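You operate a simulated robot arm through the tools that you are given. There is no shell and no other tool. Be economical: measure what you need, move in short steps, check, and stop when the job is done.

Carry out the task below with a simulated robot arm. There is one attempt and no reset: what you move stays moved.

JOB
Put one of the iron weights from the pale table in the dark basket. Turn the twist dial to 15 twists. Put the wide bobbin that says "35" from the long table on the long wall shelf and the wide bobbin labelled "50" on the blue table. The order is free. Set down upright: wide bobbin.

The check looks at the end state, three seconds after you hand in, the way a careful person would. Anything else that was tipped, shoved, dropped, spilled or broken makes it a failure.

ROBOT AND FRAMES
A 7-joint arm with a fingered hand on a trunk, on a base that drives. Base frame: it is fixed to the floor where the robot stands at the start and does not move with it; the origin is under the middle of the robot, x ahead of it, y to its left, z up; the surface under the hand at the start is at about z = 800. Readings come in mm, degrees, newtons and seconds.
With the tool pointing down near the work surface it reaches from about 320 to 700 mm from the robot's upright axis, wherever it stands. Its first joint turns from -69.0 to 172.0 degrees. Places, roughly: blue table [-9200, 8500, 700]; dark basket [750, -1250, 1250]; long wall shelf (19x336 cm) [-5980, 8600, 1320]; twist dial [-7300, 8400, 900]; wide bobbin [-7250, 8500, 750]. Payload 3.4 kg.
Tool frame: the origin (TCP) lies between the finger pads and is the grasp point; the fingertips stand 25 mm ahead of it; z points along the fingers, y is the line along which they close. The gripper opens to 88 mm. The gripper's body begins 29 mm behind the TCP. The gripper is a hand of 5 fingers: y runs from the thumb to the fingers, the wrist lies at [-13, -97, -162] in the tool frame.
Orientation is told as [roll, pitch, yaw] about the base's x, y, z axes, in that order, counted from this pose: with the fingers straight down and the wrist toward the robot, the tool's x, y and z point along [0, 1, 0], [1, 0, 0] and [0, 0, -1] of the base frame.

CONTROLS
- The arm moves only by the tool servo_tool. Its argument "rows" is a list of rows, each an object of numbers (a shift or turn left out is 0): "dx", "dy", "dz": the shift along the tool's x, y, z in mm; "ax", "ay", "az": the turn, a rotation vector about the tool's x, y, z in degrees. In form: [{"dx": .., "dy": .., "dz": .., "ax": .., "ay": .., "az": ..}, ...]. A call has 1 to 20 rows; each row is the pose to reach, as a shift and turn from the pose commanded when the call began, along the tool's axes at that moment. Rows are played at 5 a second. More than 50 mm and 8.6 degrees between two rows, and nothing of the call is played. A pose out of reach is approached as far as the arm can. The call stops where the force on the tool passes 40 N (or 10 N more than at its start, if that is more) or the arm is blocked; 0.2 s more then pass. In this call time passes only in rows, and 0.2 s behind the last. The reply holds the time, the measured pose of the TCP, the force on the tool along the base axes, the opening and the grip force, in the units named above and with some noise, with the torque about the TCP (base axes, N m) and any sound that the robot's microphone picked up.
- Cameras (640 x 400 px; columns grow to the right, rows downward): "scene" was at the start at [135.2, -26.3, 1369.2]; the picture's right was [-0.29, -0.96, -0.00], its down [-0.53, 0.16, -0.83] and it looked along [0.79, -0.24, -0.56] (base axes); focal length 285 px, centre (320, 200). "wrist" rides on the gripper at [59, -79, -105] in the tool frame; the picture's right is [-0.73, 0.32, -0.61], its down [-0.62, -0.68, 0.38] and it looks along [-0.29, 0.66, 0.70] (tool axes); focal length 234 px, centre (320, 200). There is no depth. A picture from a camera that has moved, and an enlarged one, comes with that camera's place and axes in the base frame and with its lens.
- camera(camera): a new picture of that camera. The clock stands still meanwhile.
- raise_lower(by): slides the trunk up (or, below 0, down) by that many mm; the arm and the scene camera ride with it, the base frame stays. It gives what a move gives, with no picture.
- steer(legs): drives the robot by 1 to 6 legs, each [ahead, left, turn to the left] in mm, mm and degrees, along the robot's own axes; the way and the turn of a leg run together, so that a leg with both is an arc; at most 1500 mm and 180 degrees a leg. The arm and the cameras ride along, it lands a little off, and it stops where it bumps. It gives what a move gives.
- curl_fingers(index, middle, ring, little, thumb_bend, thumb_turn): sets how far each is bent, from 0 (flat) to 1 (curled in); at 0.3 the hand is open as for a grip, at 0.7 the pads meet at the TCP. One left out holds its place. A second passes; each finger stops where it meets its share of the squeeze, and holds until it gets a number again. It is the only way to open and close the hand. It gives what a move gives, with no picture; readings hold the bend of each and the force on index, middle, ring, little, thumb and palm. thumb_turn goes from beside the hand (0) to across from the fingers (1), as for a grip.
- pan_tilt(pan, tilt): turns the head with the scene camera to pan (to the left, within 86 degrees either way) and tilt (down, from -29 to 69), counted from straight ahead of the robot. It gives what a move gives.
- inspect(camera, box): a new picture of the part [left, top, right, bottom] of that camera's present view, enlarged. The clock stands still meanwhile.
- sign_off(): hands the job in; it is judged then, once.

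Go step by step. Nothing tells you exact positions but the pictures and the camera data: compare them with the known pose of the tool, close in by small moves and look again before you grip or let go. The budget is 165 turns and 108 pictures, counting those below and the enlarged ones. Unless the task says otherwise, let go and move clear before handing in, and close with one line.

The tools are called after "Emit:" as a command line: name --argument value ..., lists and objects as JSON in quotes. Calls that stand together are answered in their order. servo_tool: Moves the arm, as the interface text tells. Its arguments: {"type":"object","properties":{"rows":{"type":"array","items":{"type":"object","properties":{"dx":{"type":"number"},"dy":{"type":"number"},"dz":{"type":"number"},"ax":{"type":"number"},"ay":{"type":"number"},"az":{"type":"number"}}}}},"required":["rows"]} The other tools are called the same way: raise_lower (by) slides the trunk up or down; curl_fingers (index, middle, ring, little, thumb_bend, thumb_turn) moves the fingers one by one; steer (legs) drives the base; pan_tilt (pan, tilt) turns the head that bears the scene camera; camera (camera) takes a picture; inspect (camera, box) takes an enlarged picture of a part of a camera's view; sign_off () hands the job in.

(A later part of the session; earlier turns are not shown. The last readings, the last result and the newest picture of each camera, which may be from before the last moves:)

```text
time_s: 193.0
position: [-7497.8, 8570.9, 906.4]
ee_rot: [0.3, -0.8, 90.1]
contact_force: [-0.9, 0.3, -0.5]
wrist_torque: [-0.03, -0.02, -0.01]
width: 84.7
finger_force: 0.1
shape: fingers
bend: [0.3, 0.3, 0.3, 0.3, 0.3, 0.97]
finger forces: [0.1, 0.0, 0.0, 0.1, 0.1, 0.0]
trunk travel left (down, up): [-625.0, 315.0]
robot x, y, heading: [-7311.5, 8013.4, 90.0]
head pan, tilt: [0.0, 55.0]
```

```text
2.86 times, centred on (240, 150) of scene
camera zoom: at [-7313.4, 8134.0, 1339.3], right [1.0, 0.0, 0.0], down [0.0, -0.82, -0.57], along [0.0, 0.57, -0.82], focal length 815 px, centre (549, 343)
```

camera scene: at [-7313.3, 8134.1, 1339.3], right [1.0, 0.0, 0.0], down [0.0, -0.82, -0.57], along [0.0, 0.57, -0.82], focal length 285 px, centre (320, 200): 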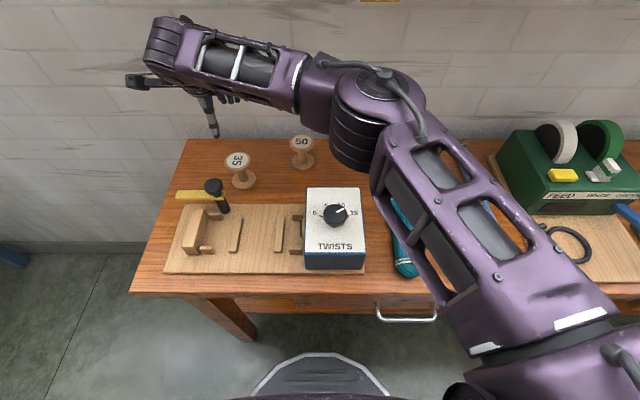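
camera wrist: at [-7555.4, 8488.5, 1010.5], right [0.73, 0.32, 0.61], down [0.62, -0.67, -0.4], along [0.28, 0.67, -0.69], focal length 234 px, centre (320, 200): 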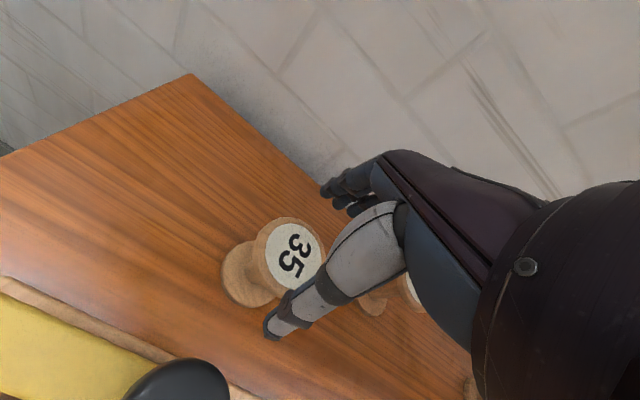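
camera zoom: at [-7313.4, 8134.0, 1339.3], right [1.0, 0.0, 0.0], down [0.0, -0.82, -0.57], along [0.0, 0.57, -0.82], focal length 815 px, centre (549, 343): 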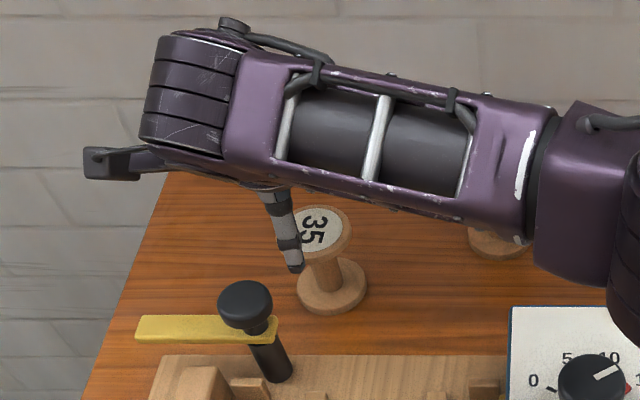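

Centred over "35". I lower to the flange and close gently.

Emit:
servo_tool --rows '[{"dz": 20}, {"dz": 35}, {"dz": 48}]'

Emit:
curl_fingers --index 0.65 --middle 0.65 --ring 0.65 --thumb_bend 0.65

Emit:
camera --camera "wrist"

```text
time_s: 193.8
position: [-7497.8, 8570.2, 859.4]
ee_rot: [0.2, -0.7, 90.2]
contact_force: [0.0, 0.3, -0.6]
wrist_torque: [-0.02, 0.01, 0.07]
width: 84.3
finger_force: 0.0
shape: fingers
bend: [0.3, 0.3, 0.3, 0.3, 0.3, 0.97]
finger forces: [0.0, 0.0, 0.0, 0.0, 0.0, 0.1]
trunk travel left (down, up): [-625.0, 315.0]
robot x, y, heading: [-7312.4, 8010.6, 90.0]
head pan, tilt: [0.0, 55.0]
```

```text
time_s: 194.8
position: [-7497.1, 8570.1, 859.1]
ee_rot: [0.3, -0.9, 90.2]
contact_force: [0.2, 0.8, 0.7]
wrist_torque: [0.04, 0.02, 0.03]
width: 46.7
finger_force: 21.6
shape: fingers
bend: [0.44, 0.62, 0.65, 0.3, 0.53, 0.97]
finger forces: [19.5, 2.8, 0.0, 0.0, 20.9, 0.1]
trunk travel left (down, up): [-625.0, 315.0]
robot x, y, heading: [-7315.2, 8011.6, 90.3]
head pan, tilt: [0.0, 55.0]
```

```text
46 pictures are left
camera wrist: at [-7555.3, 8488.7, 963.1], right [0.73, 0.32, 0.61], down [0.62, -0.67, -0.4], along [0.28, 0.67, -0.69], focal length 234 px, centre (320, 200)
```

wrist: 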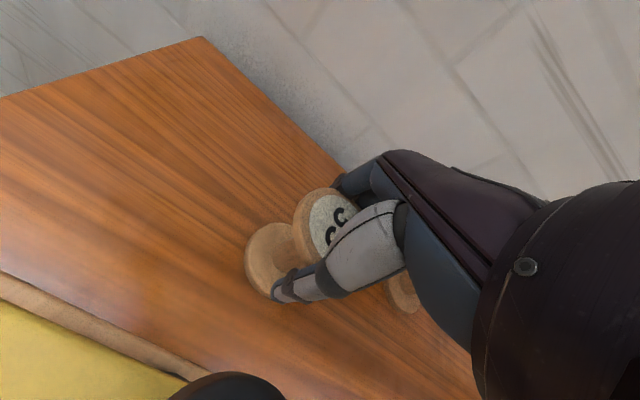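

Gripped between thumb and index/middle. I lift slightly and check it hangs straight.

Emit:
servo_tool --rows '[{"dz": -15}, {"dz": -40}, {"dz": -80}]'

Emit:
camera --camera "scene"

Emit:
camera --camera "wrist"

```text
time_s: 195.6
position: [-7497.6, 8568.8, 940.8]
ee_rot: [0.3, -0.7, 90.3]
contact_force: [-1.4, 0.3, 0.2]
wrist_torque: [-0.02, 0.01, -0.01]
width: 46.4
finger_force: 21.0
shape: fingers
bend: [0.45, 0.62, 0.65, 0.3, 0.54, 0.97]
finger forces: [18.4, 3.2, 0.1, 0.1, 20.3, 0.1]
trunk travel left (down, up): [-625.0, 315.0]
robot x, y, heading: [-7311.7, 8016.2, 89.9]
head pan, tilt: [0.0, 55.0]
```

```text
45 pictures are left
camera scene: at [-7312.5, 8132.8, 1339.3], right [1.0, 0.0, 0.0], down [0.0, -0.82, -0.57], along [0.0, 0.57, -0.82], focal length 285 px, centre (320, 200)
```

scene: 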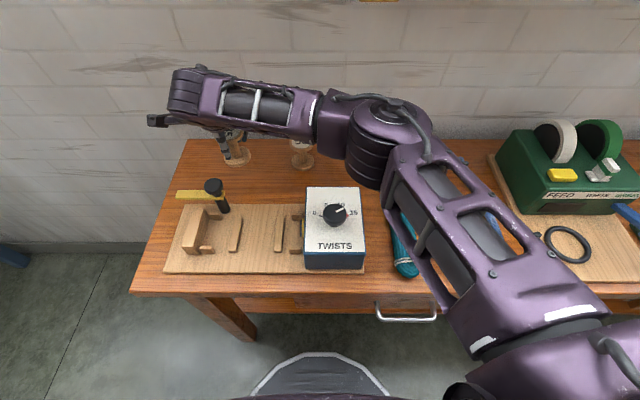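

```text
44 pictures are left
camera wrist: at [-7554.6, 8487.4, 1043.8], right [0.73, 0.32, 0.61], down [0.62, -0.67, -0.4], along [0.28, 0.67, -0.69], focal length 234 px, centre (320, 200)
```

wrist: 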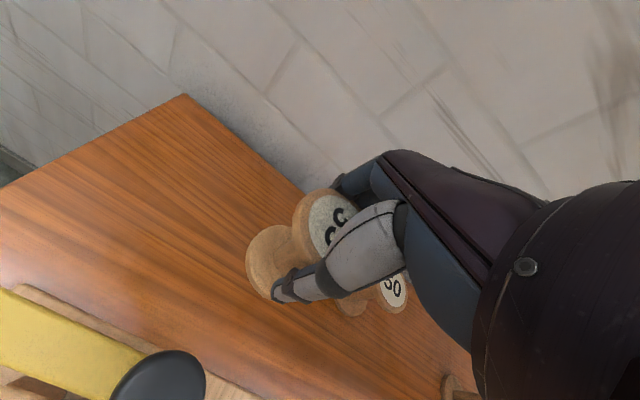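

Held straight. I retract, back off a bit, and raise the trunk to see the shelf.

Emit:
servo_tool --rows '[{"dz": -25, "dy": -35}, {"dz": -50, "dy": -75}, {"dz": -75, "dy": -115}, {"dz": -100, "dy": -155}, {"dz": -120, "dy": -195}]'

Emit:
steer --legs '[[-200, -150, 0]]'

Emit:
raise_lower --by 310

Emit:
pan_tilt --pan -15 --tilt 25

Emit:
camera --camera "scene"

```text
time_s: 196.8
position: [-7495.7, 8370.5, 1056.0]
ee_rot: [0.3, -0.9, 90.1]
contact_force: [0.8, 0.3, -0.4]
wrist_torque: [-0.03, -0.03, 0.02]
width: 45.7
finger_force: 20.9
shape: fingers
bend: [0.45, 0.63, 0.65, 0.3, 0.54, 0.97]
finger forces: [18.2, 3.2, 0.1, 0.1, 19.9, 0.0]
trunk travel left (down, up): [-625.0, 315.0]
robot x, y, heading: [-7311.6, 8011.1, 90.1]
head pan, tilt: [0.0, 55.0]
```

```text
time_s: 198.6
position: [-7346.2, 8171.8, 1055.6]
ee_rot: [0.3, -0.8, 90.2]
contact_force: [1.3, -0.1, -1.3]
wrist_torque: [-0.01, 0.01, 0.0]
width: 45.8
finger_force: 21.0
shape: fingers
bend: [0.45, 0.63, 0.65, 0.3, 0.54, 0.97]
finger forces: [18.2, 3.2, 0.0, 0.0, 19.9, 0.0]
trunk travel left (down, up): [-625.0, 315.0]
robot x, y, heading: [-7162.0, 7806.9, 89.9]
head pan, tilt: [0.0, 55.0]
```

```text
time_s: 201.7
position: [-7346.1, 8172.9, 1366.1]
ee_rot: [0.3, -0.8, 90.1]
contact_force: [0.2, 0.0, -1.0]
wrist_torque: [0.0, -0.02, 0.0]
width: 45.7
finger_force: 20.5
shape: fingers
bend: [0.45, 0.63, 0.65, 0.3, 0.54, 0.97]
finger forces: [18.2, 3.2, 0.1, 0.0, 19.9, 0.0]
trunk travel left (down, up): [-935.0, 5.0]
robot x, y, heading: [-7165.0, 7808.4, 89.8]
head pan, tilt: [0.0, 55.0]
```

```text
time_s: 202.6
position: [-7346.1, 8171.6, 1366.2]
ee_rot: [0.3, -0.8, 90.0]
contact_force: [-0.9, 0.3, -0.5]
wrist_torque: [0.03, -0.03, 0.02]
width: 45.8
finger_force: 20.7
shape: fingers
bend: [0.45, 0.63, 0.65, 0.3, 0.54, 0.97]
finger forces: [18.3, 3.2, 0.0, 0.0, 19.8, 0.1]
trunk travel left (down, up): [-935.0, 5.0]
robot x, y, heading: [-7169.5, 7815.1, 89.9]
head pan, tilt: [-15.0, 25.0]
```

```text
43 pictures are left
camera scene: at [-7140.2, 7949.1, 1693.2], right [0.97, -0.26, 0.0], down [-0.11, -0.41, -0.91], along [0.23, 0.88, -0.42], focal length 285 px, centre (320, 200)
```

scene: 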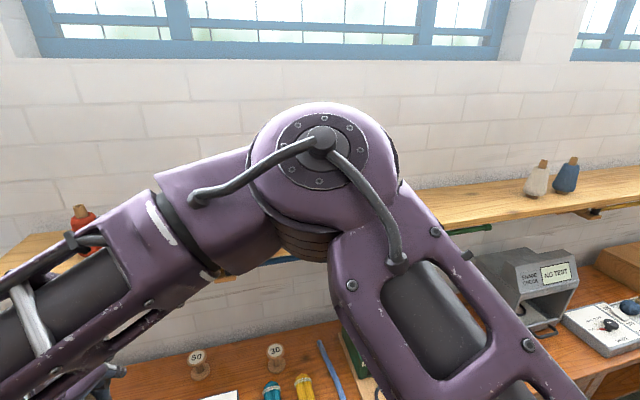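

Free shelf stretch between the green bottle (x ≈ −7354) and the white/blue spools (x ≈ −6235). I shift the hand right and up, drive in, and view the shelf.

Emit:
servo_tool --rows '[{"dx": -45, "dz": -15}, {"dx": -90, "dz": -30}, {"dx": -135, "dz": -45}, {"dx": -180, "dz": -60}, {"dx": -220, "dz": -75}]'

Emit:
steer --legs '[[190, 0, 0]]'

Emit:
pan_tilt --pan 15 --tilt 30

Emit:
camera --camera "scene"

Emit:
camera --camera "wrist"

```text
time_s: 203.8
position: [-7121.0, 8169.9, 1441.6]
ee_rot: [0.4, -0.8, 90.1]
contact_force: [-0.3, 1.1, -0.1]
wrist_torque: [0.03, 0.02, 0.01]
width: 45.8
finger_force: 20.1
shape: fingers
bend: [0.45, 0.63, 0.65, 0.3, 0.54, 0.97]
finger forces: [17.9, 3.3, 0.1, 0.0, 19.5, 0.0]
trunk travel left (down, up): [-935.0, 5.0]
robot x, y, heading: [-7163.7, 7809.2, 90.0]
head pan, tilt: [-15.0, 25.0]
```

```text
time_s: 205.4
position: [-7125.6, 8359.2, 1442.5]
ee_rot: [0.3, -1.1, 90.0]
contact_force: [0.4, -0.9, -0.9]
wrist_torque: [0.01, -0.01, -0.02]
width: 45.6
finger_force: 20.2
shape: fingers
bend: [0.45, 0.63, 0.65, 0.3, 0.54, 0.97]
finger forces: [17.9, 3.3, 0.0, 0.0, 19.5, 0.0]
trunk travel left (down, up): [-935.0, 5.0]
robot x, y, heading: [-7161.7, 8003.8, 89.7]
head pan, tilt: [-15.0, 25.0]
```

```text
time_s: 206.3
position: [-7124.5, 8362.1, 1442.2]
ee_rot: [0.3, -0.8, 90.2]
contact_force: [0.2, -0.1, -0.3]
wrist_torque: [0.01, -0.01, 0.02]
width: 45.5
finger_force: 20.5
shape: fingers
bend: [0.45, 0.63, 0.65, 0.3, 0.54, 0.97]
finger forces: [18.0, 3.3, 0.1, 0.0, 19.4, 0.0]
trunk travel left (down, up): [-935.0, 5.0]
robot x, y, heading: [-7163.2, 8002.6, 89.6]
head pan, tilt: [15.0, 30.0]
```

```text
42 pictures are left
camera scene: at [-7186.6, 8138.5, 1685.3], right [0.97, 0.26, 0.0], down [0.13, -0.48, -0.87], along [-0.22, 0.84, -0.5], focal length 285 px, centre (320, 200)
```

scene: 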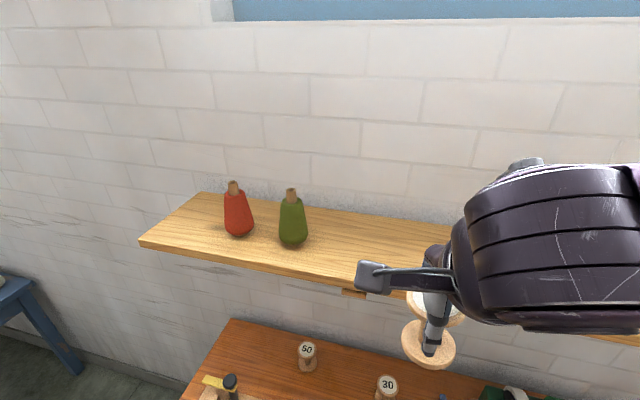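

```text
41 pictures are left
camera wrist: at [-7182.6, 8281.4, 1545.0], right [0.73, 0.31, 0.61], down [0.62, -0.68, -0.4], along [0.29, 0.67, -0.69], focal length 234 px, centre (320, 200)
```

wrist: 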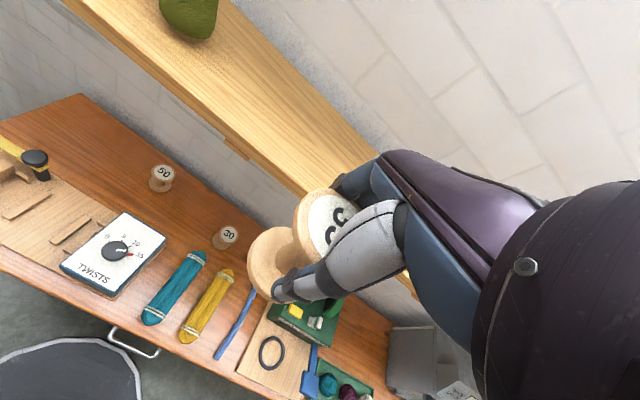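

Shelf top is at z ≈ 1318, front edge y ≈ 8500. I extend over the shelf at x ≈ −7125.

Emit:
servo_tool --rows '[{"dy": 45}, {"dy": 90}, {"dy": 135}, {"dy": 180}, {"dy": 215}, {"dy": 230}]'

Emit:
pan_tilt --pan 5 --tilt 30

Emit:
camera --camera "scene"

Emit:
camera --camera "wrist"

```text
time_s: 207.8
position: [-7124.5, 8593.3, 1445.8]
ee_rot: [0.2, -0.9, 90.0]
contact_force: [-0.5, 0.3, -0.3]
wrist_torque: [-0.05, -0.01, 0.01]
width: 45.4
finger_force: 21.1
shape: fingers
bend: [0.45, 0.63, 0.65, 0.3, 0.54, 0.97]
finger forces: [17.7, 3.5, 0.0, 0.1, 19.4, 0.0]
trunk travel left (down, up): [-935.0, 5.0]
robot x, y, heading: [-7164.7, 7999.4, 90.0]
head pan, tilt: [15.0, 30.0]
```

```text
time_s: 208.5
position: [-7124.1, 8592.7, 1444.2]
ee_rot: [0.2, -0.8, 90.1]
contact_force: [-0.1, 0.3, 0.0]
wrist_torque: [0.02, 0.0, -0.01]
width: 45.3
finger_force: 20.5
shape: fingers
bend: [0.45, 0.63, 0.65, 0.3, 0.54, 0.97]
finger forces: [17.7, 3.6, 0.0, 0.0, 19.3, 0.1]
trunk travel left (down, up): [-935.0, 5.0]
robot x, y, heading: [-7163.1, 8000.3, 89.8]
head pan, tilt: [5.0, 30.0]
```

```text
40 pictures are left
camera scene: at [-7171.3, 8141.0, 1685.4], right [1.0, 0.09, 0.0], down [0.04, -0.5, -0.87], along [-0.07, 0.86, -0.5], focal length 285 px, centre (320, 200)
```

scene: 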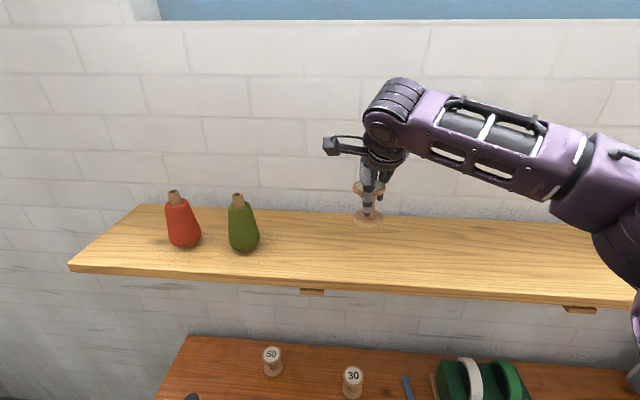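

```text
39 pictures are left
camera wrist: at [-7182.6, 8510.9, 1548.3], right [0.73, 0.31, 0.61], down [0.62, -0.68, -0.4], along [0.29, 0.67, -0.69], focal length 234 px, centre (320, 200)
```

wrist: 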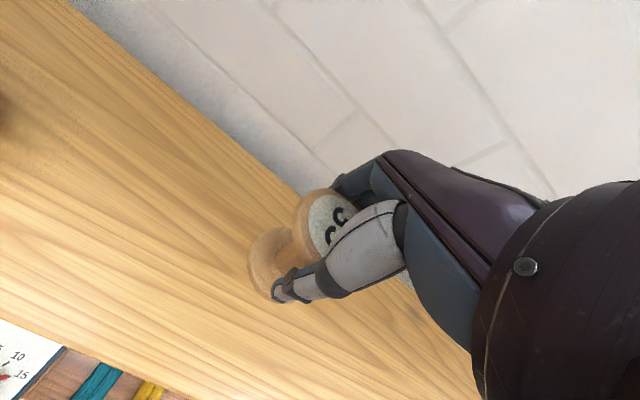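

Over the shelf middle. I lower to near contact.

Emit:
servo_tool --rows '[{"dz": 25}, {"dz": 45}, {"dz": 56}]'

Emit:
inspect --camera "scene" --box '[310, 120, 430, 250]'

Emit:
servo_tool --rows '[{"dz": 2}, {"dz": 4}]'

```text
time_s: 209.3
position: [-7124.9, 8593.7, 1389.3]
ee_rot: [0.4, -1.0, 89.9]
contact_force: [0.4, -1.5, 0.1]
wrist_torque: [0.0, 0.01, 0.01]
width: 45.5
finger_force: 19.8
shape: fingers
bend: [0.45, 0.63, 0.65, 0.3, 0.54, 0.97]
finger forces: [17.8, 3.5, 0.0, 0.0, 19.2, 0.1]
trunk travel left (down, up): [-935.0, 5.0]
robot x, y, heading: [-7165.3, 8000.2, 90.1]
head pan, tilt: [5.0, 30.0]
```

```text
3.08 times, centred on (370, 185) of scene
camera zoom: at [-7171.5, 8141.0, 1685.4], right [1.0, 0.09, 0.0], down [0.04, -0.5, -0.87], along [-0.07, 0.86, -0.5], focal length 878 px, centre (166, 246)
```

zoom: 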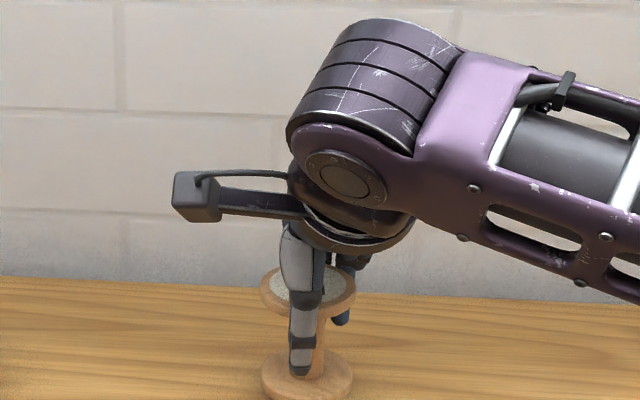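

```text
time_s: 209.9
position: [-7126.0, 8593.6, 1383.8]
ee_rot: [0.3, -0.9, 90.0]
contact_force: [0.4, 0.0, 0.9]
wrist_torque: [0.03, 0.0, -0.01]
width: 45.5
finger_force: 20.1
shape: fingers
bend: [0.45, 0.63, 0.65, 0.3, 0.54, 0.97]
finger forces: [17.7, 3.5, 0.0, 0.0, 19.1, 0.0]
trunk travel left (down, up): [-935.0, 5.0]
robot x, y, heading: [-7164.6, 8004.3, 89.9]
head pan, tilt: [5.0, 30.0]
```

Emit:
servo_tool --rows '[{"dz": 1.5}, {"dz": 3}]'

Emit:
servo_tool --rows '[{"dz": 1.5}, {"dz": 3}]'

Emit:
inspect --camera "scene" --box '[310, 130, 430, 260]'

```text
time_s: 210.5
position: [-7124.4, 8593.5, 1381.8]
ee_rot: [0.3, -0.8, 90.0]
contact_force: [0.1, 0.1, 0.0]
wrist_torque: [0.01, 0.0, 0.01]
width: 45.0
finger_force: 20.1
shape: fingers
bend: [0.45, 0.63, 0.65, 0.3, 0.54, 0.97]
finger forces: [17.7, 3.6, 0.0, 0.0, 19.2, 0.1]
trunk travel left (down, up): [-935.0, 5.0]
robot x, y, heading: [-7165.3, 8003.7, 90.1]
head pan, tilt: [5.0, 30.0]
```

```text
time_s: 211.1
position: [-7124.2, 8593.2, 1380.5]
ee_rot: [0.3, -1.0, 89.9]
contact_force: [1.5, 1.3, 4.5]
wrist_torque: [0.07, 0.03, -0.06]
width: 45.3
finger_force: 20.5
shape: fingers
bend: [0.45, 0.63, 0.65, 0.3, 0.54, 0.97]
finger forces: [18.9, 3.0, 0.0, 0.0, 19.6, 0.0]
trunk travel left (down, up): [-935.0, 5.0]
robot x, y, heading: [-7163.1, 7999.1, 89.8]
head pan, tilt: [5.0, 30.0]
```

```text
3.08 times, centred on (370, 195) of scene
camera zoom: at [-7170.5, 8140.0, 1685.5], right [1.0, 0.09, 0.0], down [0.04, -0.5, -0.87], along [-0.07, 0.86, -0.5], focal length 878 px, centre (166, 215)
```

zoom: 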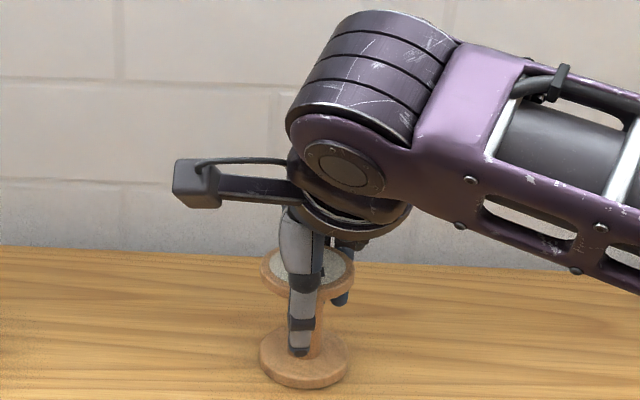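

Contact with the shelf. I release and lift straight.

Emit:
curl_fingers --index 0.3 --middle 0.3 --ring 0.3 --thumb_bend 0.3

Emit:
servo_tool --rows '[{"dz": -20}, {"dz": -45}, {"dz": -80}]'

Emit:
camera --camera "wrist"

```text
time_s: 212.1
position: [-7125.2, 8593.7, 1377.7]
ee_rot: [0.3, -0.8, 90.0]
contact_force: [-0.4, 0.5, 0.3]
wrist_torque: [0.01, 0.0, -0.03]
width: 84.5
finger_force: 0.1
shape: fingers
bend: [0.3, 0.3, 0.3, 0.3, 0.3, 0.97]
finger forces: [0.0, 0.0, 0.0, 0.0, 0.0, 0.0]
trunk travel left (down, up): [-935.0, 5.0]
robot x, y, heading: [-7165.3, 8002.2, 89.9]
head pan, tilt: [5.0, 30.0]
```

```text
time_s: 212.9
position: [-7126.9, 8592.2, 1458.8]
ee_rot: [0.3, -1.0, 90.0]
contact_force: [-0.1, -0.5, 0.3]
wrist_torque: [-0.01, -0.03, 0.01]
width: 84.5
finger_force: 0.1
shape: fingers
bend: [0.3, 0.3, 0.3, 0.3, 0.3, 0.97]
finger forces: [0.0, 0.0, 0.1, 0.1, 0.0, 0.0]
trunk travel left (down, up): [-935.0, 5.0]
robot x, y, heading: [-7161.1, 7999.2, 90.0]
head pan, tilt: [5.0, 30.0]
```

```text
36 pictures are left
camera wrist: at [-7184.1, 8509.5, 1562.8], right [0.73, 0.31, 0.61], down [0.62, -0.68, -0.4], along [0.29, 0.67, -0.69], focal length 234 px, centre (320, 200)
```

wrist: 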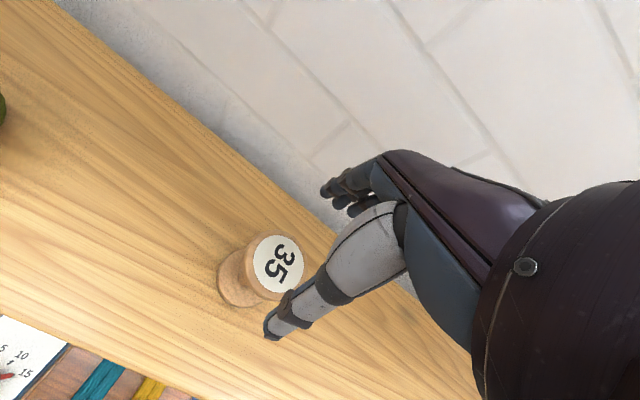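

"35" stands upright on the shelf. I retract, lower the trunk and go for "50" at ~[−7358, 8625].

Emit:
servo_tool --rows '[{"dy": -45}, {"dy": -90}, {"dy": -135}, {"dy": -180}, {"dy": -225}]'

Emit:
steer --legs '[[-200, 0, 0], [0, 150, 0]]'

Emit:
raise_lower --by -310

Emit:
steer --legs '[[210, 0, 0]]'

Emit:
servo_tool --rows '[{"dx": 20, "dy": 30, "dz": 30}, {"dx": 40, "dy": 65, "dz": 60}, {"dx": 55, "dy": 100, "dz": 90}, {"dx": 65, "dy": 135, "dz": 120}, {"dx": 75, "dy": 175, "dz": 140}, {"dx": 80, "dy": 215, "dz": 155}]'

Emit:
camera --camera "wrist"

Emit:
camera --camera "scene"

```text
time_s: 214.1
position: [-7124.0, 8364.4, 1456.9]
ee_rot: [0.3, -0.9, 89.9]
contact_force: [0.8, -0.5, -0.2]
wrist_torque: [0.02, -0.01, 0.01]
width: 84.5
finger_force: 0.0
shape: fingers
bend: [0.3, 0.3, 0.3, 0.3, 0.3, 0.97]
finger forces: [0.1, 0.0, 0.0, 0.0, 0.0, 0.0]
trunk travel left (down, up): [-935.0, 5.0]
robot x, y, heading: [-7163.5, 8001.2, 90.0]
head pan, tilt: [5.0, 30.0]
```

```text
time_s: 216.6
position: [-7271.3, 8166.6, 1455.5]
ee_rot: [0.4, -0.8, 89.9]
contact_force: [0.0, 0.0, 0.2]
wrist_torque: [0.02, 0.04, 0.01]
width: 84.7
finger_force: 0.1
shape: fingers
bend: [0.3, 0.3, 0.3, 0.3, 0.3, 0.97]
finger forces: [0.1, 0.1, 0.1, 0.0, 0.0, 0.0]
trunk travel left (down, up): [-935.0, 5.0]
robot x, y, heading: [-7316.1, 7800.3, 90.0]
head pan, tilt: [5.0, 30.0]
```

```text
time_s: 219.7
position: [-7274.5, 8167.0, 1145.8]
ee_rot: [0.3, -0.7, 90.0]
contact_force: [0.8, 0.0, -0.8]
wrist_torque: [0.01, 0.0, -0.01]
width: 84.6
finger_force: 0.1
shape: fingers
bend: [0.3, 0.3, 0.3, 0.3, 0.3, 0.97]
finger forces: [0.1, 0.1, 0.1, 0.1, 0.1, 0.0]
trunk travel left (down, up): [-625.0, 315.0]
robot x, y, heading: [-7315.4, 7802.7, 90.0]
head pan, tilt: [5.0, 30.0]
```

```text
time_s: 221.4
position: [-7273.4, 8376.3, 1144.9]
ee_rot: [0.3, -0.8, 90.0]
contact_force: [-0.1, 0.4, 0.4]
wrist_torque: [-0.03, 0.03, -0.02]
width: 84.5
finger_force: 0.1
shape: fingers
bend: [0.3, 0.3, 0.3, 0.3, 0.3, 0.97]
finger forces: [0.0, 0.0, 0.0, 0.0, 0.0, 0.0]
trunk travel left (down, up): [-625.0, 315.0]
robot x, y, heading: [-7314.0, 8010.3, 89.9]
head pan, tilt: [5.0, 30.0]
```

```text
refused: row 2 steps farther than a row can; nothing moved
```

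```text
35 pictures are left
camera wrist: at [-7331.8, 8294.2, 1249.1], right [0.73, 0.31, 0.61], down [0.62, -0.68, -0.4], along [0.29, 0.67, -0.69], focal length 234 px, centre (320, 200)
```

wrist: 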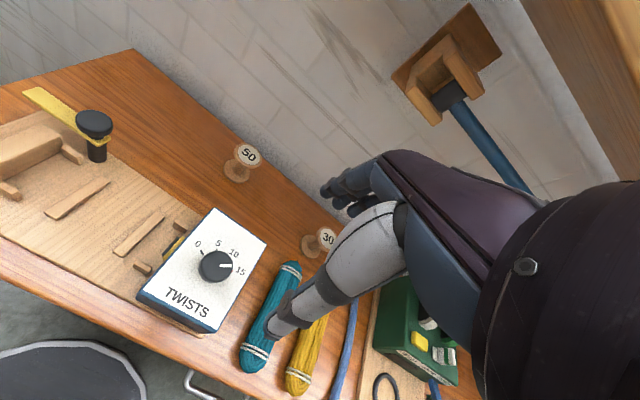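

```text
34 pictures are left
camera scene: at [-7321.2, 8149.2, 1375.3], right [1.0, 0.09, 0.0], down [0.04, -0.5, -0.87], along [-0.07, 0.86, -0.5], focal length 285 px, centre (320, 200)
```

scene: 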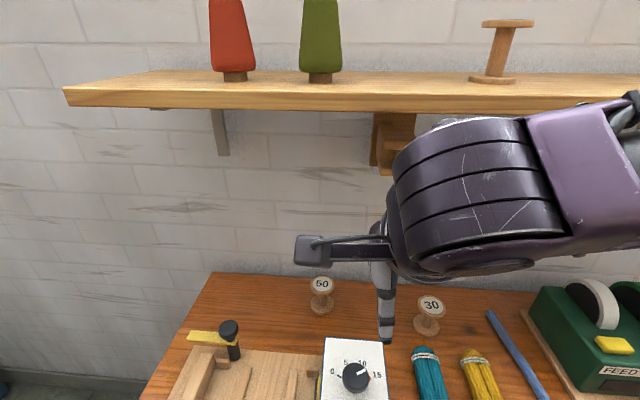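

"50" at ~[−7358, 8629]. I lower first in front, then go forward beneath the shelf bracket.

Emit:
servo_tool --rows '[{"dx": 20, "dz": 40}, {"dx": 40, "dz": 80}, {"dx": 60, "dz": 120}, {"dx": 75, "dz": 160}, {"dx": 85, "dz": 195}]'

Emit:
servo_tool --rows '[{"dy": 45}, {"dy": 90}, {"dy": 135}, {"dy": 180}, {"dy": 220}, {"dy": 250}]'

Emit:
camera --camera "wrist"

Emit:
camera --camera "scene"

```text
time_s: 222.6
position: [-7361.6, 8379.6, 949.5]
ee_rot: [0.3, -0.8, 90.0]
contact_force: [0.4, -0.4, 0.2]
wrist_torque: [-0.01, 0.02, 0.01]
width: 84.5
finger_force: 0.2
shape: fingers
bend: [0.3, 0.3, 0.3, 0.3, 0.3, 0.97]
finger forces: [0.0, 0.0, 0.0, 0.0, 0.0, 0.1]
trunk travel left (down, up): [-625.0, 315.0]
robot x, y, heading: [-7313.5, 8009.4, 89.9]
head pan, tilt: [5.0, 30.0]
```

```text
time_s: 224.0
position: [-7357.9, 8629.0, 954.6]
ee_rot: [0.2, -0.8, 90.1]
contact_force: [-0.4, 0.0, 0.9]
wrist_torque: [0.01, 0.01, -0.01]
width: 84.5
finger_force: 0.0
shape: fingers
bend: [0.3, 0.3, 0.3, 0.3, 0.3, 0.97]
finger forces: [0.0, 0.1, 0.0, 0.1, 0.0, 0.0]
trunk travel left (down, up): [-625.0, 315.0]
robot x, y, heading: [-7315.6, 8008.4, 89.7]
head pan, tilt: [5.0, 30.0]
```

```text
33 pictures are left
camera wrist: at [-7416.3, 8547.5, 1057.7], right [0.73, 0.32, 0.61], down [0.62, -0.68, -0.39], along [0.29, 0.67, -0.69], focal length 234 px, centre (320, 200)
```

wrist: 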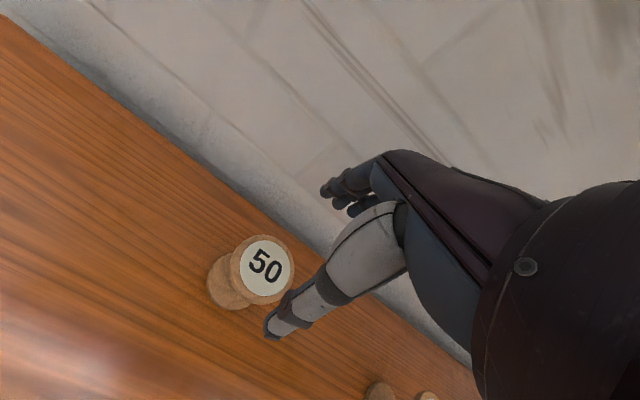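

```text
32 pictures are left
camera scene: at [-7321.7, 8149.4, 1375.3], right [1.0, 0.09, 0.0], down [0.04, -0.5, -0.87], along [-0.07, 0.86, -0.5], focal length 285 px, centre (320, 200)
```

scene: 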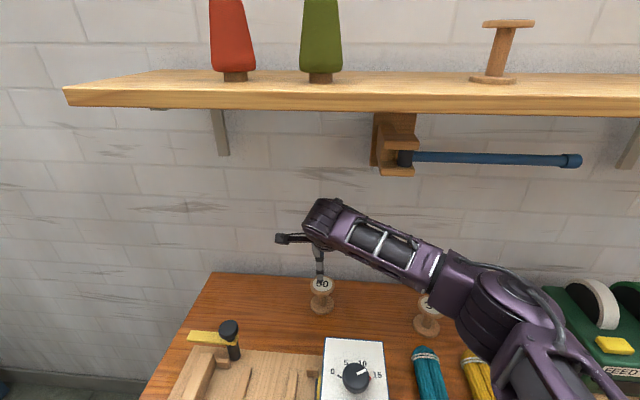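

Aligned over "50" within a few mm, well below the bracket. I lower and check before closing.

Emit:
servo_tool --rows '[{"dy": -3, "dz": 30}, {"dy": -3, "dz": 60}, {"dy": -3, "dz": 80}, {"dy": -3, "dz": 95}]'

Emit:
camera --camera "scene"

Emit:
inspect --camera "wrist" --box '[180, 120, 440, 340]'

```text
time_s: 225.0
position: [-7360.0, 8627.3, 859.2]
ee_rot: [0.2, -0.8, 90.0]
contact_force: [0.4, -0.1, 0.2]
wrist_torque: [0.01, -0.01, 0.02]
width: 84.3
finger_force: 0.1
shape: fingers
bend: [0.3, 0.3, 0.3, 0.3, 0.3, 0.97]
finger forces: [0.0, 0.0, 0.0, 0.0, 0.0, 0.0]
trunk travel left (down, up): [-625.0, 315.0]
robot x, y, heading: [-7312.9, 8011.0, 90.2]
head pan, tilt: [5.0, 30.0]
```

```text
31 pictures are left
camera scene: at [-7321.3, 8148.8, 1375.4], right [1.0, 0.09, 0.0], down [0.04, -0.5, -0.87], along [-0.07, 0.86, -0.5], focal length 285 px, centre (320, 200)
```

scene: 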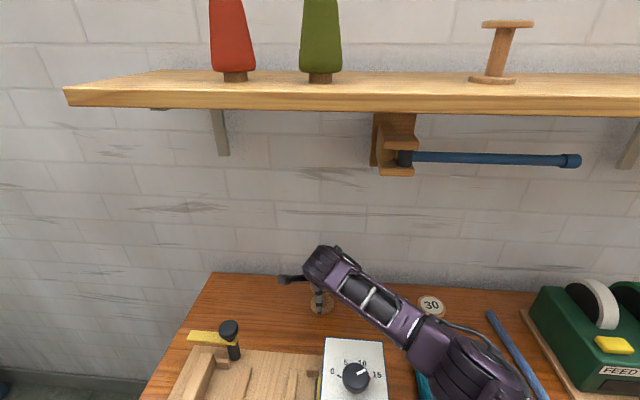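

```text
1.82 times, centred on (310, 230) of wrist
camera zoom: at [-7417.7, 8545.1, 962.9], right [0.73, 0.31, 0.61], down [0.62, -0.68, -0.4], along [0.29, 0.67, -0.69], focal length 426 px, centre (338, 146)
```

zoom: 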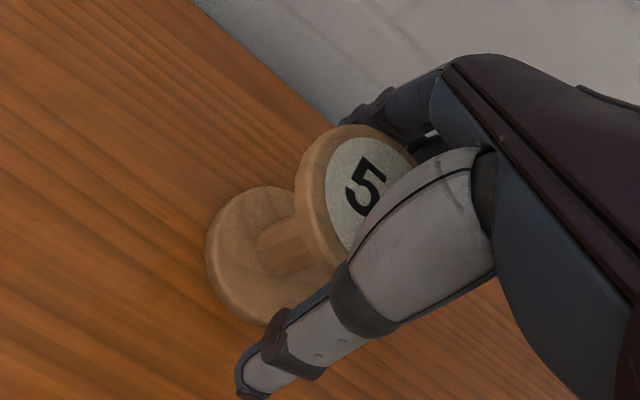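

Emit:
curl_fingers --index 0.65 --middle 0.65 --ring 0.65 --thumb_bend 0.65

Emit:
servo_tool --rows '[{"dz": -15}, {"dz": -40}, {"dz": -80}, {"dz": -110}]'

Emit:
camera --camera "wrist"

```text
time_s: 226.0
position: [-7359.0, 8626.6, 858.9]
ee_rot: [0.2, -0.8, 90.0]
contact_force: [0.0, -0.7, 0.4]
wrist_torque: [0.04, -0.02, 0.05]
width: 45.2
finger_force: 22.8
shape: fingers
bend: [0.46, 0.62, 0.65, 0.3, 0.53, 0.96]
finger forces: [17.9, 3.8, 0.3, 0.0, 22.6, 0.0]
trunk travel left (down, up): [-625.0, 315.0]
robot x, y, heading: [-7313.8, 8009.3, 90.0]
head pan, tilt: [5.0, 30.0]
```

```text
time_s: 227.0
position: [-7360.2, 8623.5, 969.0]
ee_rot: [0.5, -0.8, 90.0]
contact_force: [0.0, -0.6, -1.0]
wrist_torque: [0.01, 0.02, 0.03]
width: 44.8
finger_force: 21.9
shape: fingers
bend: [0.46, 0.62, 0.65, 0.3, 0.53, 0.96]
finger forces: [17.3, 4.0, 0.3, 0.0, 22.1, 0.0]
trunk travel left (down, up): [-625.0, 315.0]
robot x, y, heading: [-7318.5, 8009.4, 89.6]
head pan, tilt: [5.0, 30.0]
```

```text
29 pictures are left
camera wrist: at [-7417.8, 8543.0, 1072.6], right [0.73, 0.31, 0.61], down [0.62, -0.68, -0.4], along [0.29, 0.67, -0.69], focal length 234 px, centre (320, 200)
```

wrist: 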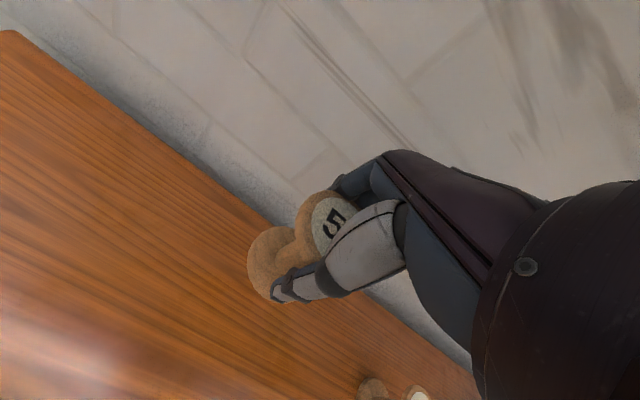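

Held. I retract, back out and slide left to the blue table.

Emit:
servo_tool --rows '[{"dz": -20, "dy": -40}, {"dz": -40, "dy": -80}, {"dz": -60, "dy": -120}, {"dz": -75, "dy": -160}, {"dz": -90, "dy": -200}, {"dz": -100, "dy": -245}]'

Emit:
steer --legs '[[-210, 0, 0], [0, 1000, 0], [0, 880, 0]]'

Emit:
pan_tilt --pan 0 --tilt 45

Emit:
camera --camera "scene"

Emit:
camera --camera "wrist"

```text
time_s: 228.4
position: [-7358.3, 8376.5, 1066.1]
ee_rot: [0.2, -0.9, 89.9]
contact_force: [0.3, -0.7, -0.6]
wrist_torque: [-0.05, 0.0, 0.02]
width: 44.2
finger_force: 21.9
shape: fingers
bend: [0.47, 0.62, 0.65, 0.3, 0.54, 0.96]
finger forces: [17.3, 4.0, 0.2, 0.0, 21.5, 0.0]
trunk travel left (down, up): [-625.0, 315.0]
robot x, y, heading: [-7314.9, 8008.3, 89.8]
head pan, tilt: [5.0, 30.0]
```

```text
time_s: 239.1
position: [-9248.5, 8171.3, 1066.1]
ee_rot: [0.3, -0.8, 90.3]
contact_force: [-0.1, 0.0, 0.1]
wrist_torque: [0.0, 0.0, -0.02]
width: 44.1
finger_force: 21.5
shape: fingers
bend: [0.47, 0.62, 0.65, 0.3, 0.54, 0.96]
finger forces: [17.3, 3.9, 0.2, 0.0, 21.5, 0.0]
trunk travel left (down, up): [-625.0, 315.0]
robot x, y, heading: [-9202.0, 7803.4, 90.1]
head pan, tilt: [5.0, 30.0]
```

```text
time_s: 239.8
position: [-9248.3, 8171.9, 1066.3]
ee_rot: [0.4, -0.8, 90.4]
contact_force: [-0.8, -0.6, 0.2]
wrist_torque: [-0.02, -0.02, 0.02]
width: 44.2
finger_force: 21.6
shape: fingers
bend: [0.47, 0.62, 0.65, 0.3, 0.54, 0.96]
finger forces: [17.2, 4.1, 0.2, 0.0, 21.5, 0.0]
trunk travel left (down, up): [-625.0, 315.0]
robot x, y, heading: [-9203.3, 7804.7, 90.4]
head pan, tilt: [0.0, 45.0]
```

```text
28 pictures are left
camera scene: at [-9201.6, 7933.8, 1352.8], right [1.0, 0.0, 0.0], down [0.0, -0.71, -0.71], along [0.0, 0.71, -0.71], focal length 285 px, centre (320, 200)
```

scene: 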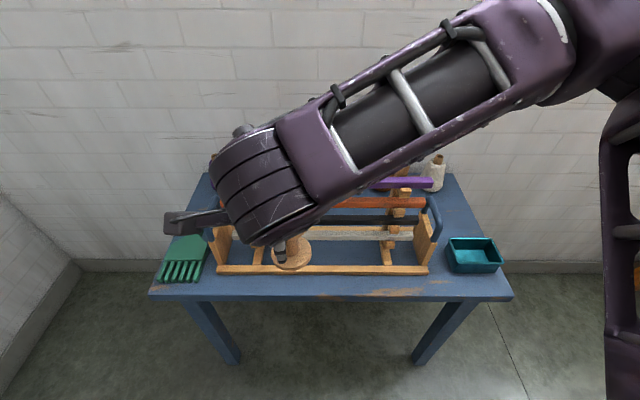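

```text
27 pictures are left
camera wrist: at [-9305.8, 8089.9, 1169.9], right [0.73, 0.32, 0.61], down [0.62, -0.67, -0.4], along [0.28, 0.67, -0.69], focal length 234 px, centre (320, 200)
```

wrist: 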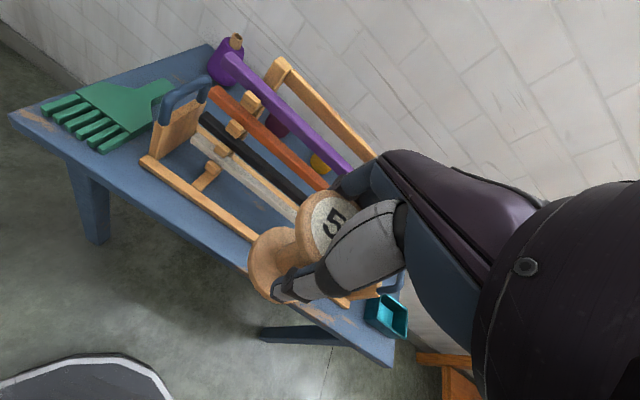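

Table top is z ≈ 760. The free patch looks to be at the right side behind the teal tray (~[−8840, 8460]). I move right for a clear look with the hand to the left.

Emit:
servo_tool --rows '[{"dx": 45, "dz": -20}, {"dx": 90, "dz": -40}, {"dx": 135, "dz": -60}, {"dx": 170, "dz": -80}]'

Emit:
steer --legs '[[0, -320, 0]]'

Emit:
pan_tilt --pan 0 --tilt 45

Emit:
camera --camera "scene"

Emit:
inspect --camera "scene" --box '[240, 120, 480, 320]'

```text
time_s: 240.8
position: [-9418.2, 8168.5, 1147.8]
ee_rot: [0.2, -0.8, 90.4]
contact_force: [-0.9, 0.4, -1.1]
wrist_torque: [-0.01, -0.02, -0.01]
width: 43.7
finger_force: 20.9
shape: fingers
bend: [0.47, 0.62, 0.65, 0.3, 0.54, 0.96]
finger forces: [17.0, 4.0, 0.2, 0.0, 20.9, 0.0]
trunk travel left (down, up): [-625.0, 315.0]
robot x, y, heading: [-9200.7, 7799.8, 90.5]
head pan, tilt: [0.0, 45.0]
```

```text
time_s: 243.0
position: [-9098.3, 8171.5, 1147.6]
ee_rot: [0.3, -0.8, 90.2]
contact_force: [0.3, -0.1, -0.2]
wrist_torque: [0.0, -0.03, -0.01]
width: 44.1
finger_force: 20.9
shape: fingers
bend: [0.47, 0.62, 0.65, 0.3, 0.54, 0.96]
finger forces: [16.9, 4.0, 0.3, 0.1, 20.9, 0.1]
trunk travel left (down, up): [-625.0, 315.0]
robot x, y, heading: [-8885.2, 7800.6, 90.0]
head pan, tilt: [0.0, 45.0]
```

```text
time_s: 243.6
position: [-9098.6, 8170.8, 1146.9]
ee_rot: [0.3, -0.8, 90.2]
contact_force: [-0.1, -0.6, -0.4]
wrist_torque: [0.02, -0.04, 0.02]
width: 44.4
finger_force: 21.4
shape: fingers
bend: [0.47, 0.62, 0.65, 0.3, 0.54, 0.96]
finger forces: [17.0, 4.0, 0.2, 0.0, 20.8, 0.0]
trunk travel left (down, up): [-625.0, 315.0]
robot x, y, heading: [-8883.1, 7803.8, 90.1]
head pan, tilt: [0.0, 45.0]
```

```text
26 pictures are left
camera scene: at [-8883.1, 7934.6, 1352.7], right [1.0, 0.0, 0.0], down [0.0, -0.71, -0.71], along [0.0, 0.71, -0.71], focal length 285 px, centre (320, 200)
```

scene: 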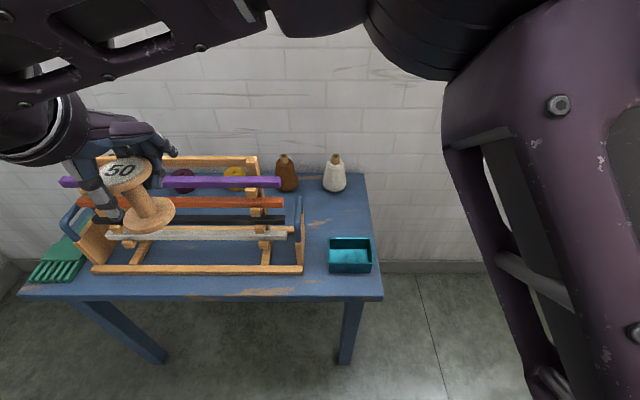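

```text
2.00 times, centred on (360, 220) of scene
camera zoom: at [-8883.1, 7934.6, 1352.7], right [1.0, 0.0, 0.0], down [0.0, -0.71, -0.71], along [0.0, 0.71, -0.71], focal length 571 px, centre (240, 160)
```

zoom: 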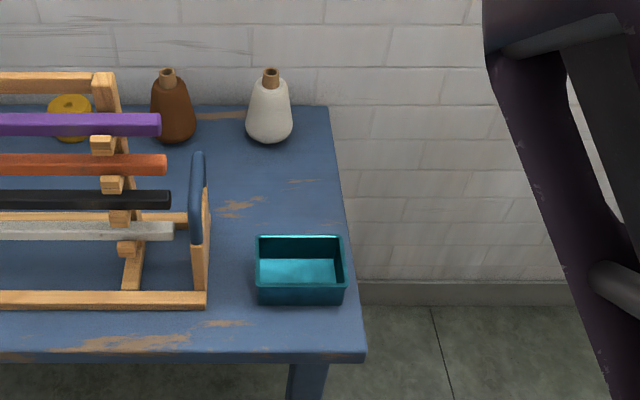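

By triangulating the two scene views the blue table top is z ≈ 698, and the free patch centre is ~[−8828, 8515] (tray back at y≈8405, spool front at y≈8629). I move the hand over it.

Emit:
servo_tool --rows '[{"dx": -45}, {"dx": -90}, {"dx": -135}, {"dx": -180}, {"dx": -225}, {"dx": -270}]'

Emit:
steer --legs '[[165, 0, 0]]'

Emit:
raise_lower --by -100

Emit:
servo_tool --rows '[{"dy": 40, "dz": 20}, {"dy": 80, "dz": 40}, {"dy": 120, "dz": 60}, {"dy": 150, "dz": 80}, {"dy": 175, "dz": 110}]'

Emit:
camera --camera "wrist"

Emit:
camera --camera "scene"

```text
time_s: 245.0
position: [-8825.3, 8172.8, 1146.3]
ee_rot: [0.3, -0.9, 90.2]
contact_force: [0.2, 0.2, 0.0]
wrist_torque: [-0.01, 0.03, -0.01]
width: 43.4
finger_force: 20.3
shape: fingers
bend: [0.47, 0.62, 0.65, 0.3, 0.54, 0.96]
finger forces: [16.7, 3.8, 0.1, 0.0, 20.4, 0.0]
trunk travel left (down, up): [-625.0, 315.0]
robot x, y, heading: [-8885.6, 7801.9, 90.0]
head pan, tilt: [0.0, 45.0]
```

```text
time_s: 246.4
position: [-8828.9, 8337.9, 1145.9]
ee_rot: [0.3, -0.8, 90.1]
contact_force: [0.8, 1.1, 0.2]
wrist_torque: [0.0, 0.01, 0.0]
width: 43.8
finger_force: 20.4
shape: fingers
bend: [0.47, 0.62, 0.65, 0.3, 0.54, 0.96]
finger forces: [16.7, 3.8, 0.3, 0.1, 20.4, 0.0]
trunk travel left (down, up): [-625.0, 315.0]
robot x, y, heading: [-8883.6, 7964.2, 89.8]
head pan, tilt: [0.0, 45.0]
```

```text
time_s: 247.7
position: [-8829.8, 8337.5, 1046.6]
ee_rot: [0.4, -0.8, 90.2]
contact_force: [0.0, -0.2, -0.6]
wrist_torque: [0.0, -0.01, 0.02]
width: 43.7
finger_force: 20.6
shape: fingers
bend: [0.47, 0.62, 0.65, 0.3, 0.54, 0.96]
finger forces: [16.7, 3.8, 0.2, 0.1, 20.4, 0.1]
trunk travel left (down, up): [-525.0, 415.0]
robot x, y, heading: [-8881.3, 7968.2, 89.9]
head pan, tilt: [0.0, 45.0]
```

```text
time_s: 248.9
position: [-8828.7, 8515.1, 939.3]
ee_rot: [0.2, -0.9, 90.1]
contact_force: [-0.1, 0.3, 0.2]
wrist_torque: [-0.03, -0.01, 0.04]
width: 43.5
finger_force: 19.7
shape: fingers
bend: [0.47, 0.62, 0.65, 0.3, 0.54, 0.96]
finger forces: [16.5, 3.9, 0.3, 0.0, 20.0, 0.0]
trunk travel left (down, up): [-525.0, 415.0]
robot x, y, heading: [-8885.4, 7969.0, 89.8]
head pan, tilt: [0.0, 45.0]
```

```text
24 pictures are left
camera wrist: at [-8887.0, 8433.5, 1041.7], right [0.73, 0.32, 0.61], down [0.62, -0.67, -0.4], along [0.29, 0.67, -0.69], focal length 234 px, centre (320, 200)
```

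wrist: 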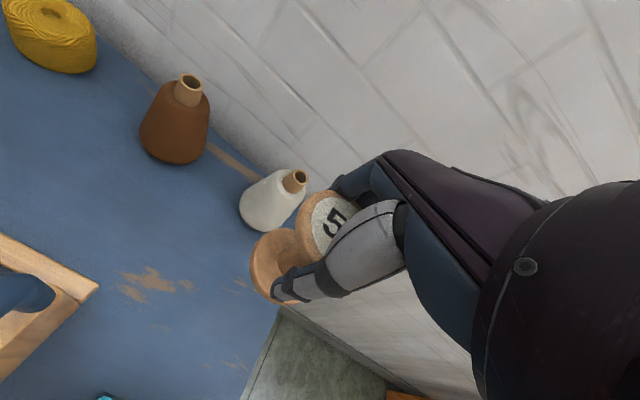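

```text
23 pictures are left
camera scene: at [-8883.2, 8101.3, 1252.6], right [1.0, 0.0, 0.0], down [0.0, -0.71, -0.71], along [0.0, 0.71, -0.71], focal length 285 px, centre (320, 200)
```

scene: 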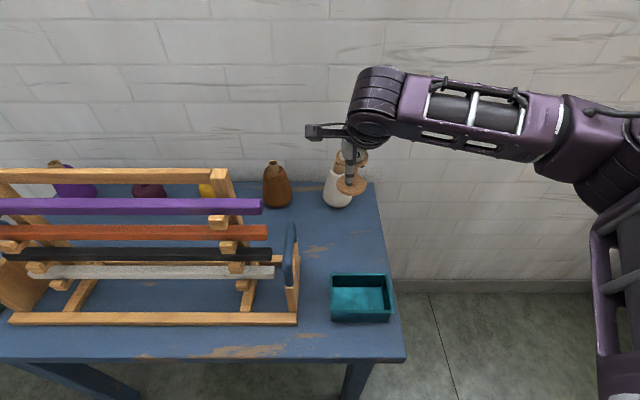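

The spool base is at ~[−8835, 8632]; I shift 14 mm back toward me and lower to about 30 mm above the table.

Emit:
servo_tool --rows '[{"dy": -14, "dz": 30}, {"dy": -14, "dz": 70}, {"dy": -14, "dz": 110}, {"dy": -14, "dz": 145}]'

Emit:
camera --camera "wrist"

Emit:
inspect --camera "scene" --box '[280, 100, 440, 340]'

```text
time_s: 249.9
position: [-8827.6, 8500.2, 793.2]
ee_rot: [0.3, -1.0, 90.1]
contact_force: [-0.5, -0.1, -0.6]
wrist_torque: [0.01, 0.0, 0.02]
width: 43.1
finger_force: 20.4
shape: fingers
bend: [0.48, 0.62, 0.65, 0.3, 0.54, 0.96]
finger forces: [16.5, 4.0, 0.3, 0.0, 19.5, 0.0]
trunk travel left (down, up): [-525.0, 415.0]
robot x, y, heading: [-8883.4, 7968.4, 90.0]
head pan, tilt: [0.0, 45.0]
```

```text
22 pictures are left
camera wrist: at [-8887.3, 8419.4, 897.0], right [0.73, 0.32, 0.61], down [0.62, -0.67, -0.4], along [0.28, 0.67, -0.69], focal length 234 px, centre (320, 200)
```

wrist: 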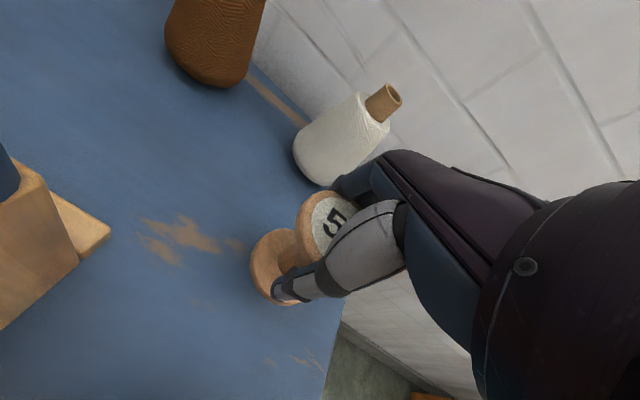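

```text
1.67 times, centred on (360, 220) of scene
camera zoom: at [-8883.2, 8100.3, 1252.7], right [1.0, 0.0, 0.0], down [0.0, -0.71, -0.71], along [0.0, 0.71, -0.71], focal length 476 px, centre (253, 167)
```

zoom: 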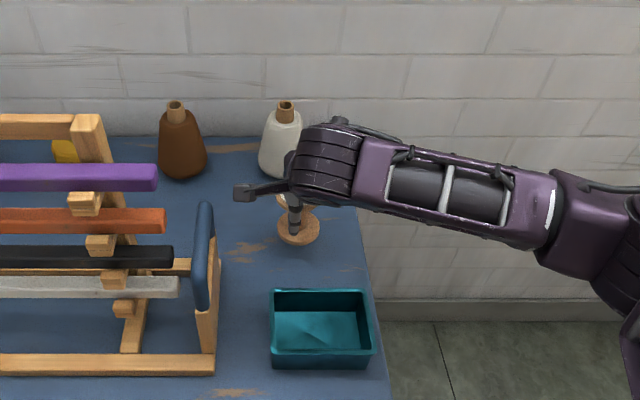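

Clear on all sides. I lower to near contact in small steps.

Emit:
servo_tool --rows '[{"dz": 15}, {"dz": 24}]'

Emit:
servo_tool --rows '[{"dz": 2}, {"dz": 4}]'

Emit:
inspect --camera "scene" --box '[290, 160, 410, 260]'

```text
time_s: 250.5
position: [-8831.4, 8500.9, 769.3]
ee_rot: [0.3, -0.8, 90.1]
contact_force: [0.3, 0.0, -1.0]
wrist_torque: [0.0, -0.03, -0.01]
width: 42.9
finger_force: 20.2
shape: fingers
bend: [0.48, 0.62, 0.65, 0.3, 0.54, 0.96]
finger forces: [16.3, 4.0, 0.3, 0.1, 19.4, 0.1]
trunk travel left (down, up): [-525.0, 415.0]
robot x, y, heading: [-8883.5, 7970.4, 90.1]
head pan, tilt: [0.0, 45.0]
```

```text
time_s: 251.1
position: [-8829.1, 8501.9, 764.9]
ee_rot: [0.2, -0.8, 90.0]
contact_force: [-0.1, 0.5, -0.7]
wrist_torque: [0.04, -0.02, 0.0]
width: 42.6
finger_force: 20.2
shape: fingers
bend: [0.48, 0.62, 0.65, 0.3, 0.54, 0.96]
finger forces: [16.3, 3.9, 0.4, 0.0, 19.5, 0.0]
trunk travel left (down, up): [-525.0, 415.0]
robot x, y, heading: [-8883.0, 7968.4, 90.1]
head pan, tilt: [0.0, 45.0]
```

```text
4.00 times, centred on (350, 210) of scene
camera zoom: at [-8883.4, 8100.0, 1252.7], right [1.0, 0.0, 0.0], down [0.0, -0.71, -0.71], along [0.0, 0.71, -0.71], focal length 1141 px, centre (200, 160)
```

zoom: 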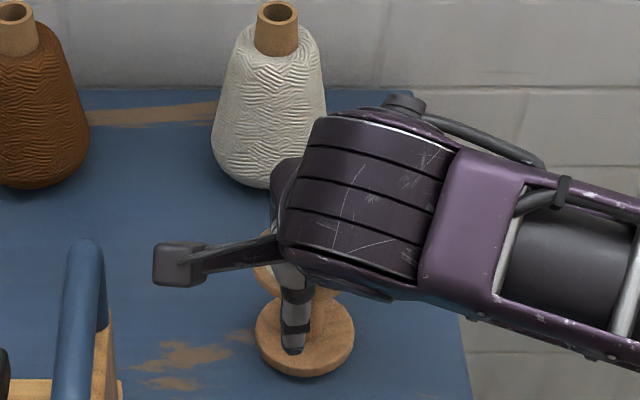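

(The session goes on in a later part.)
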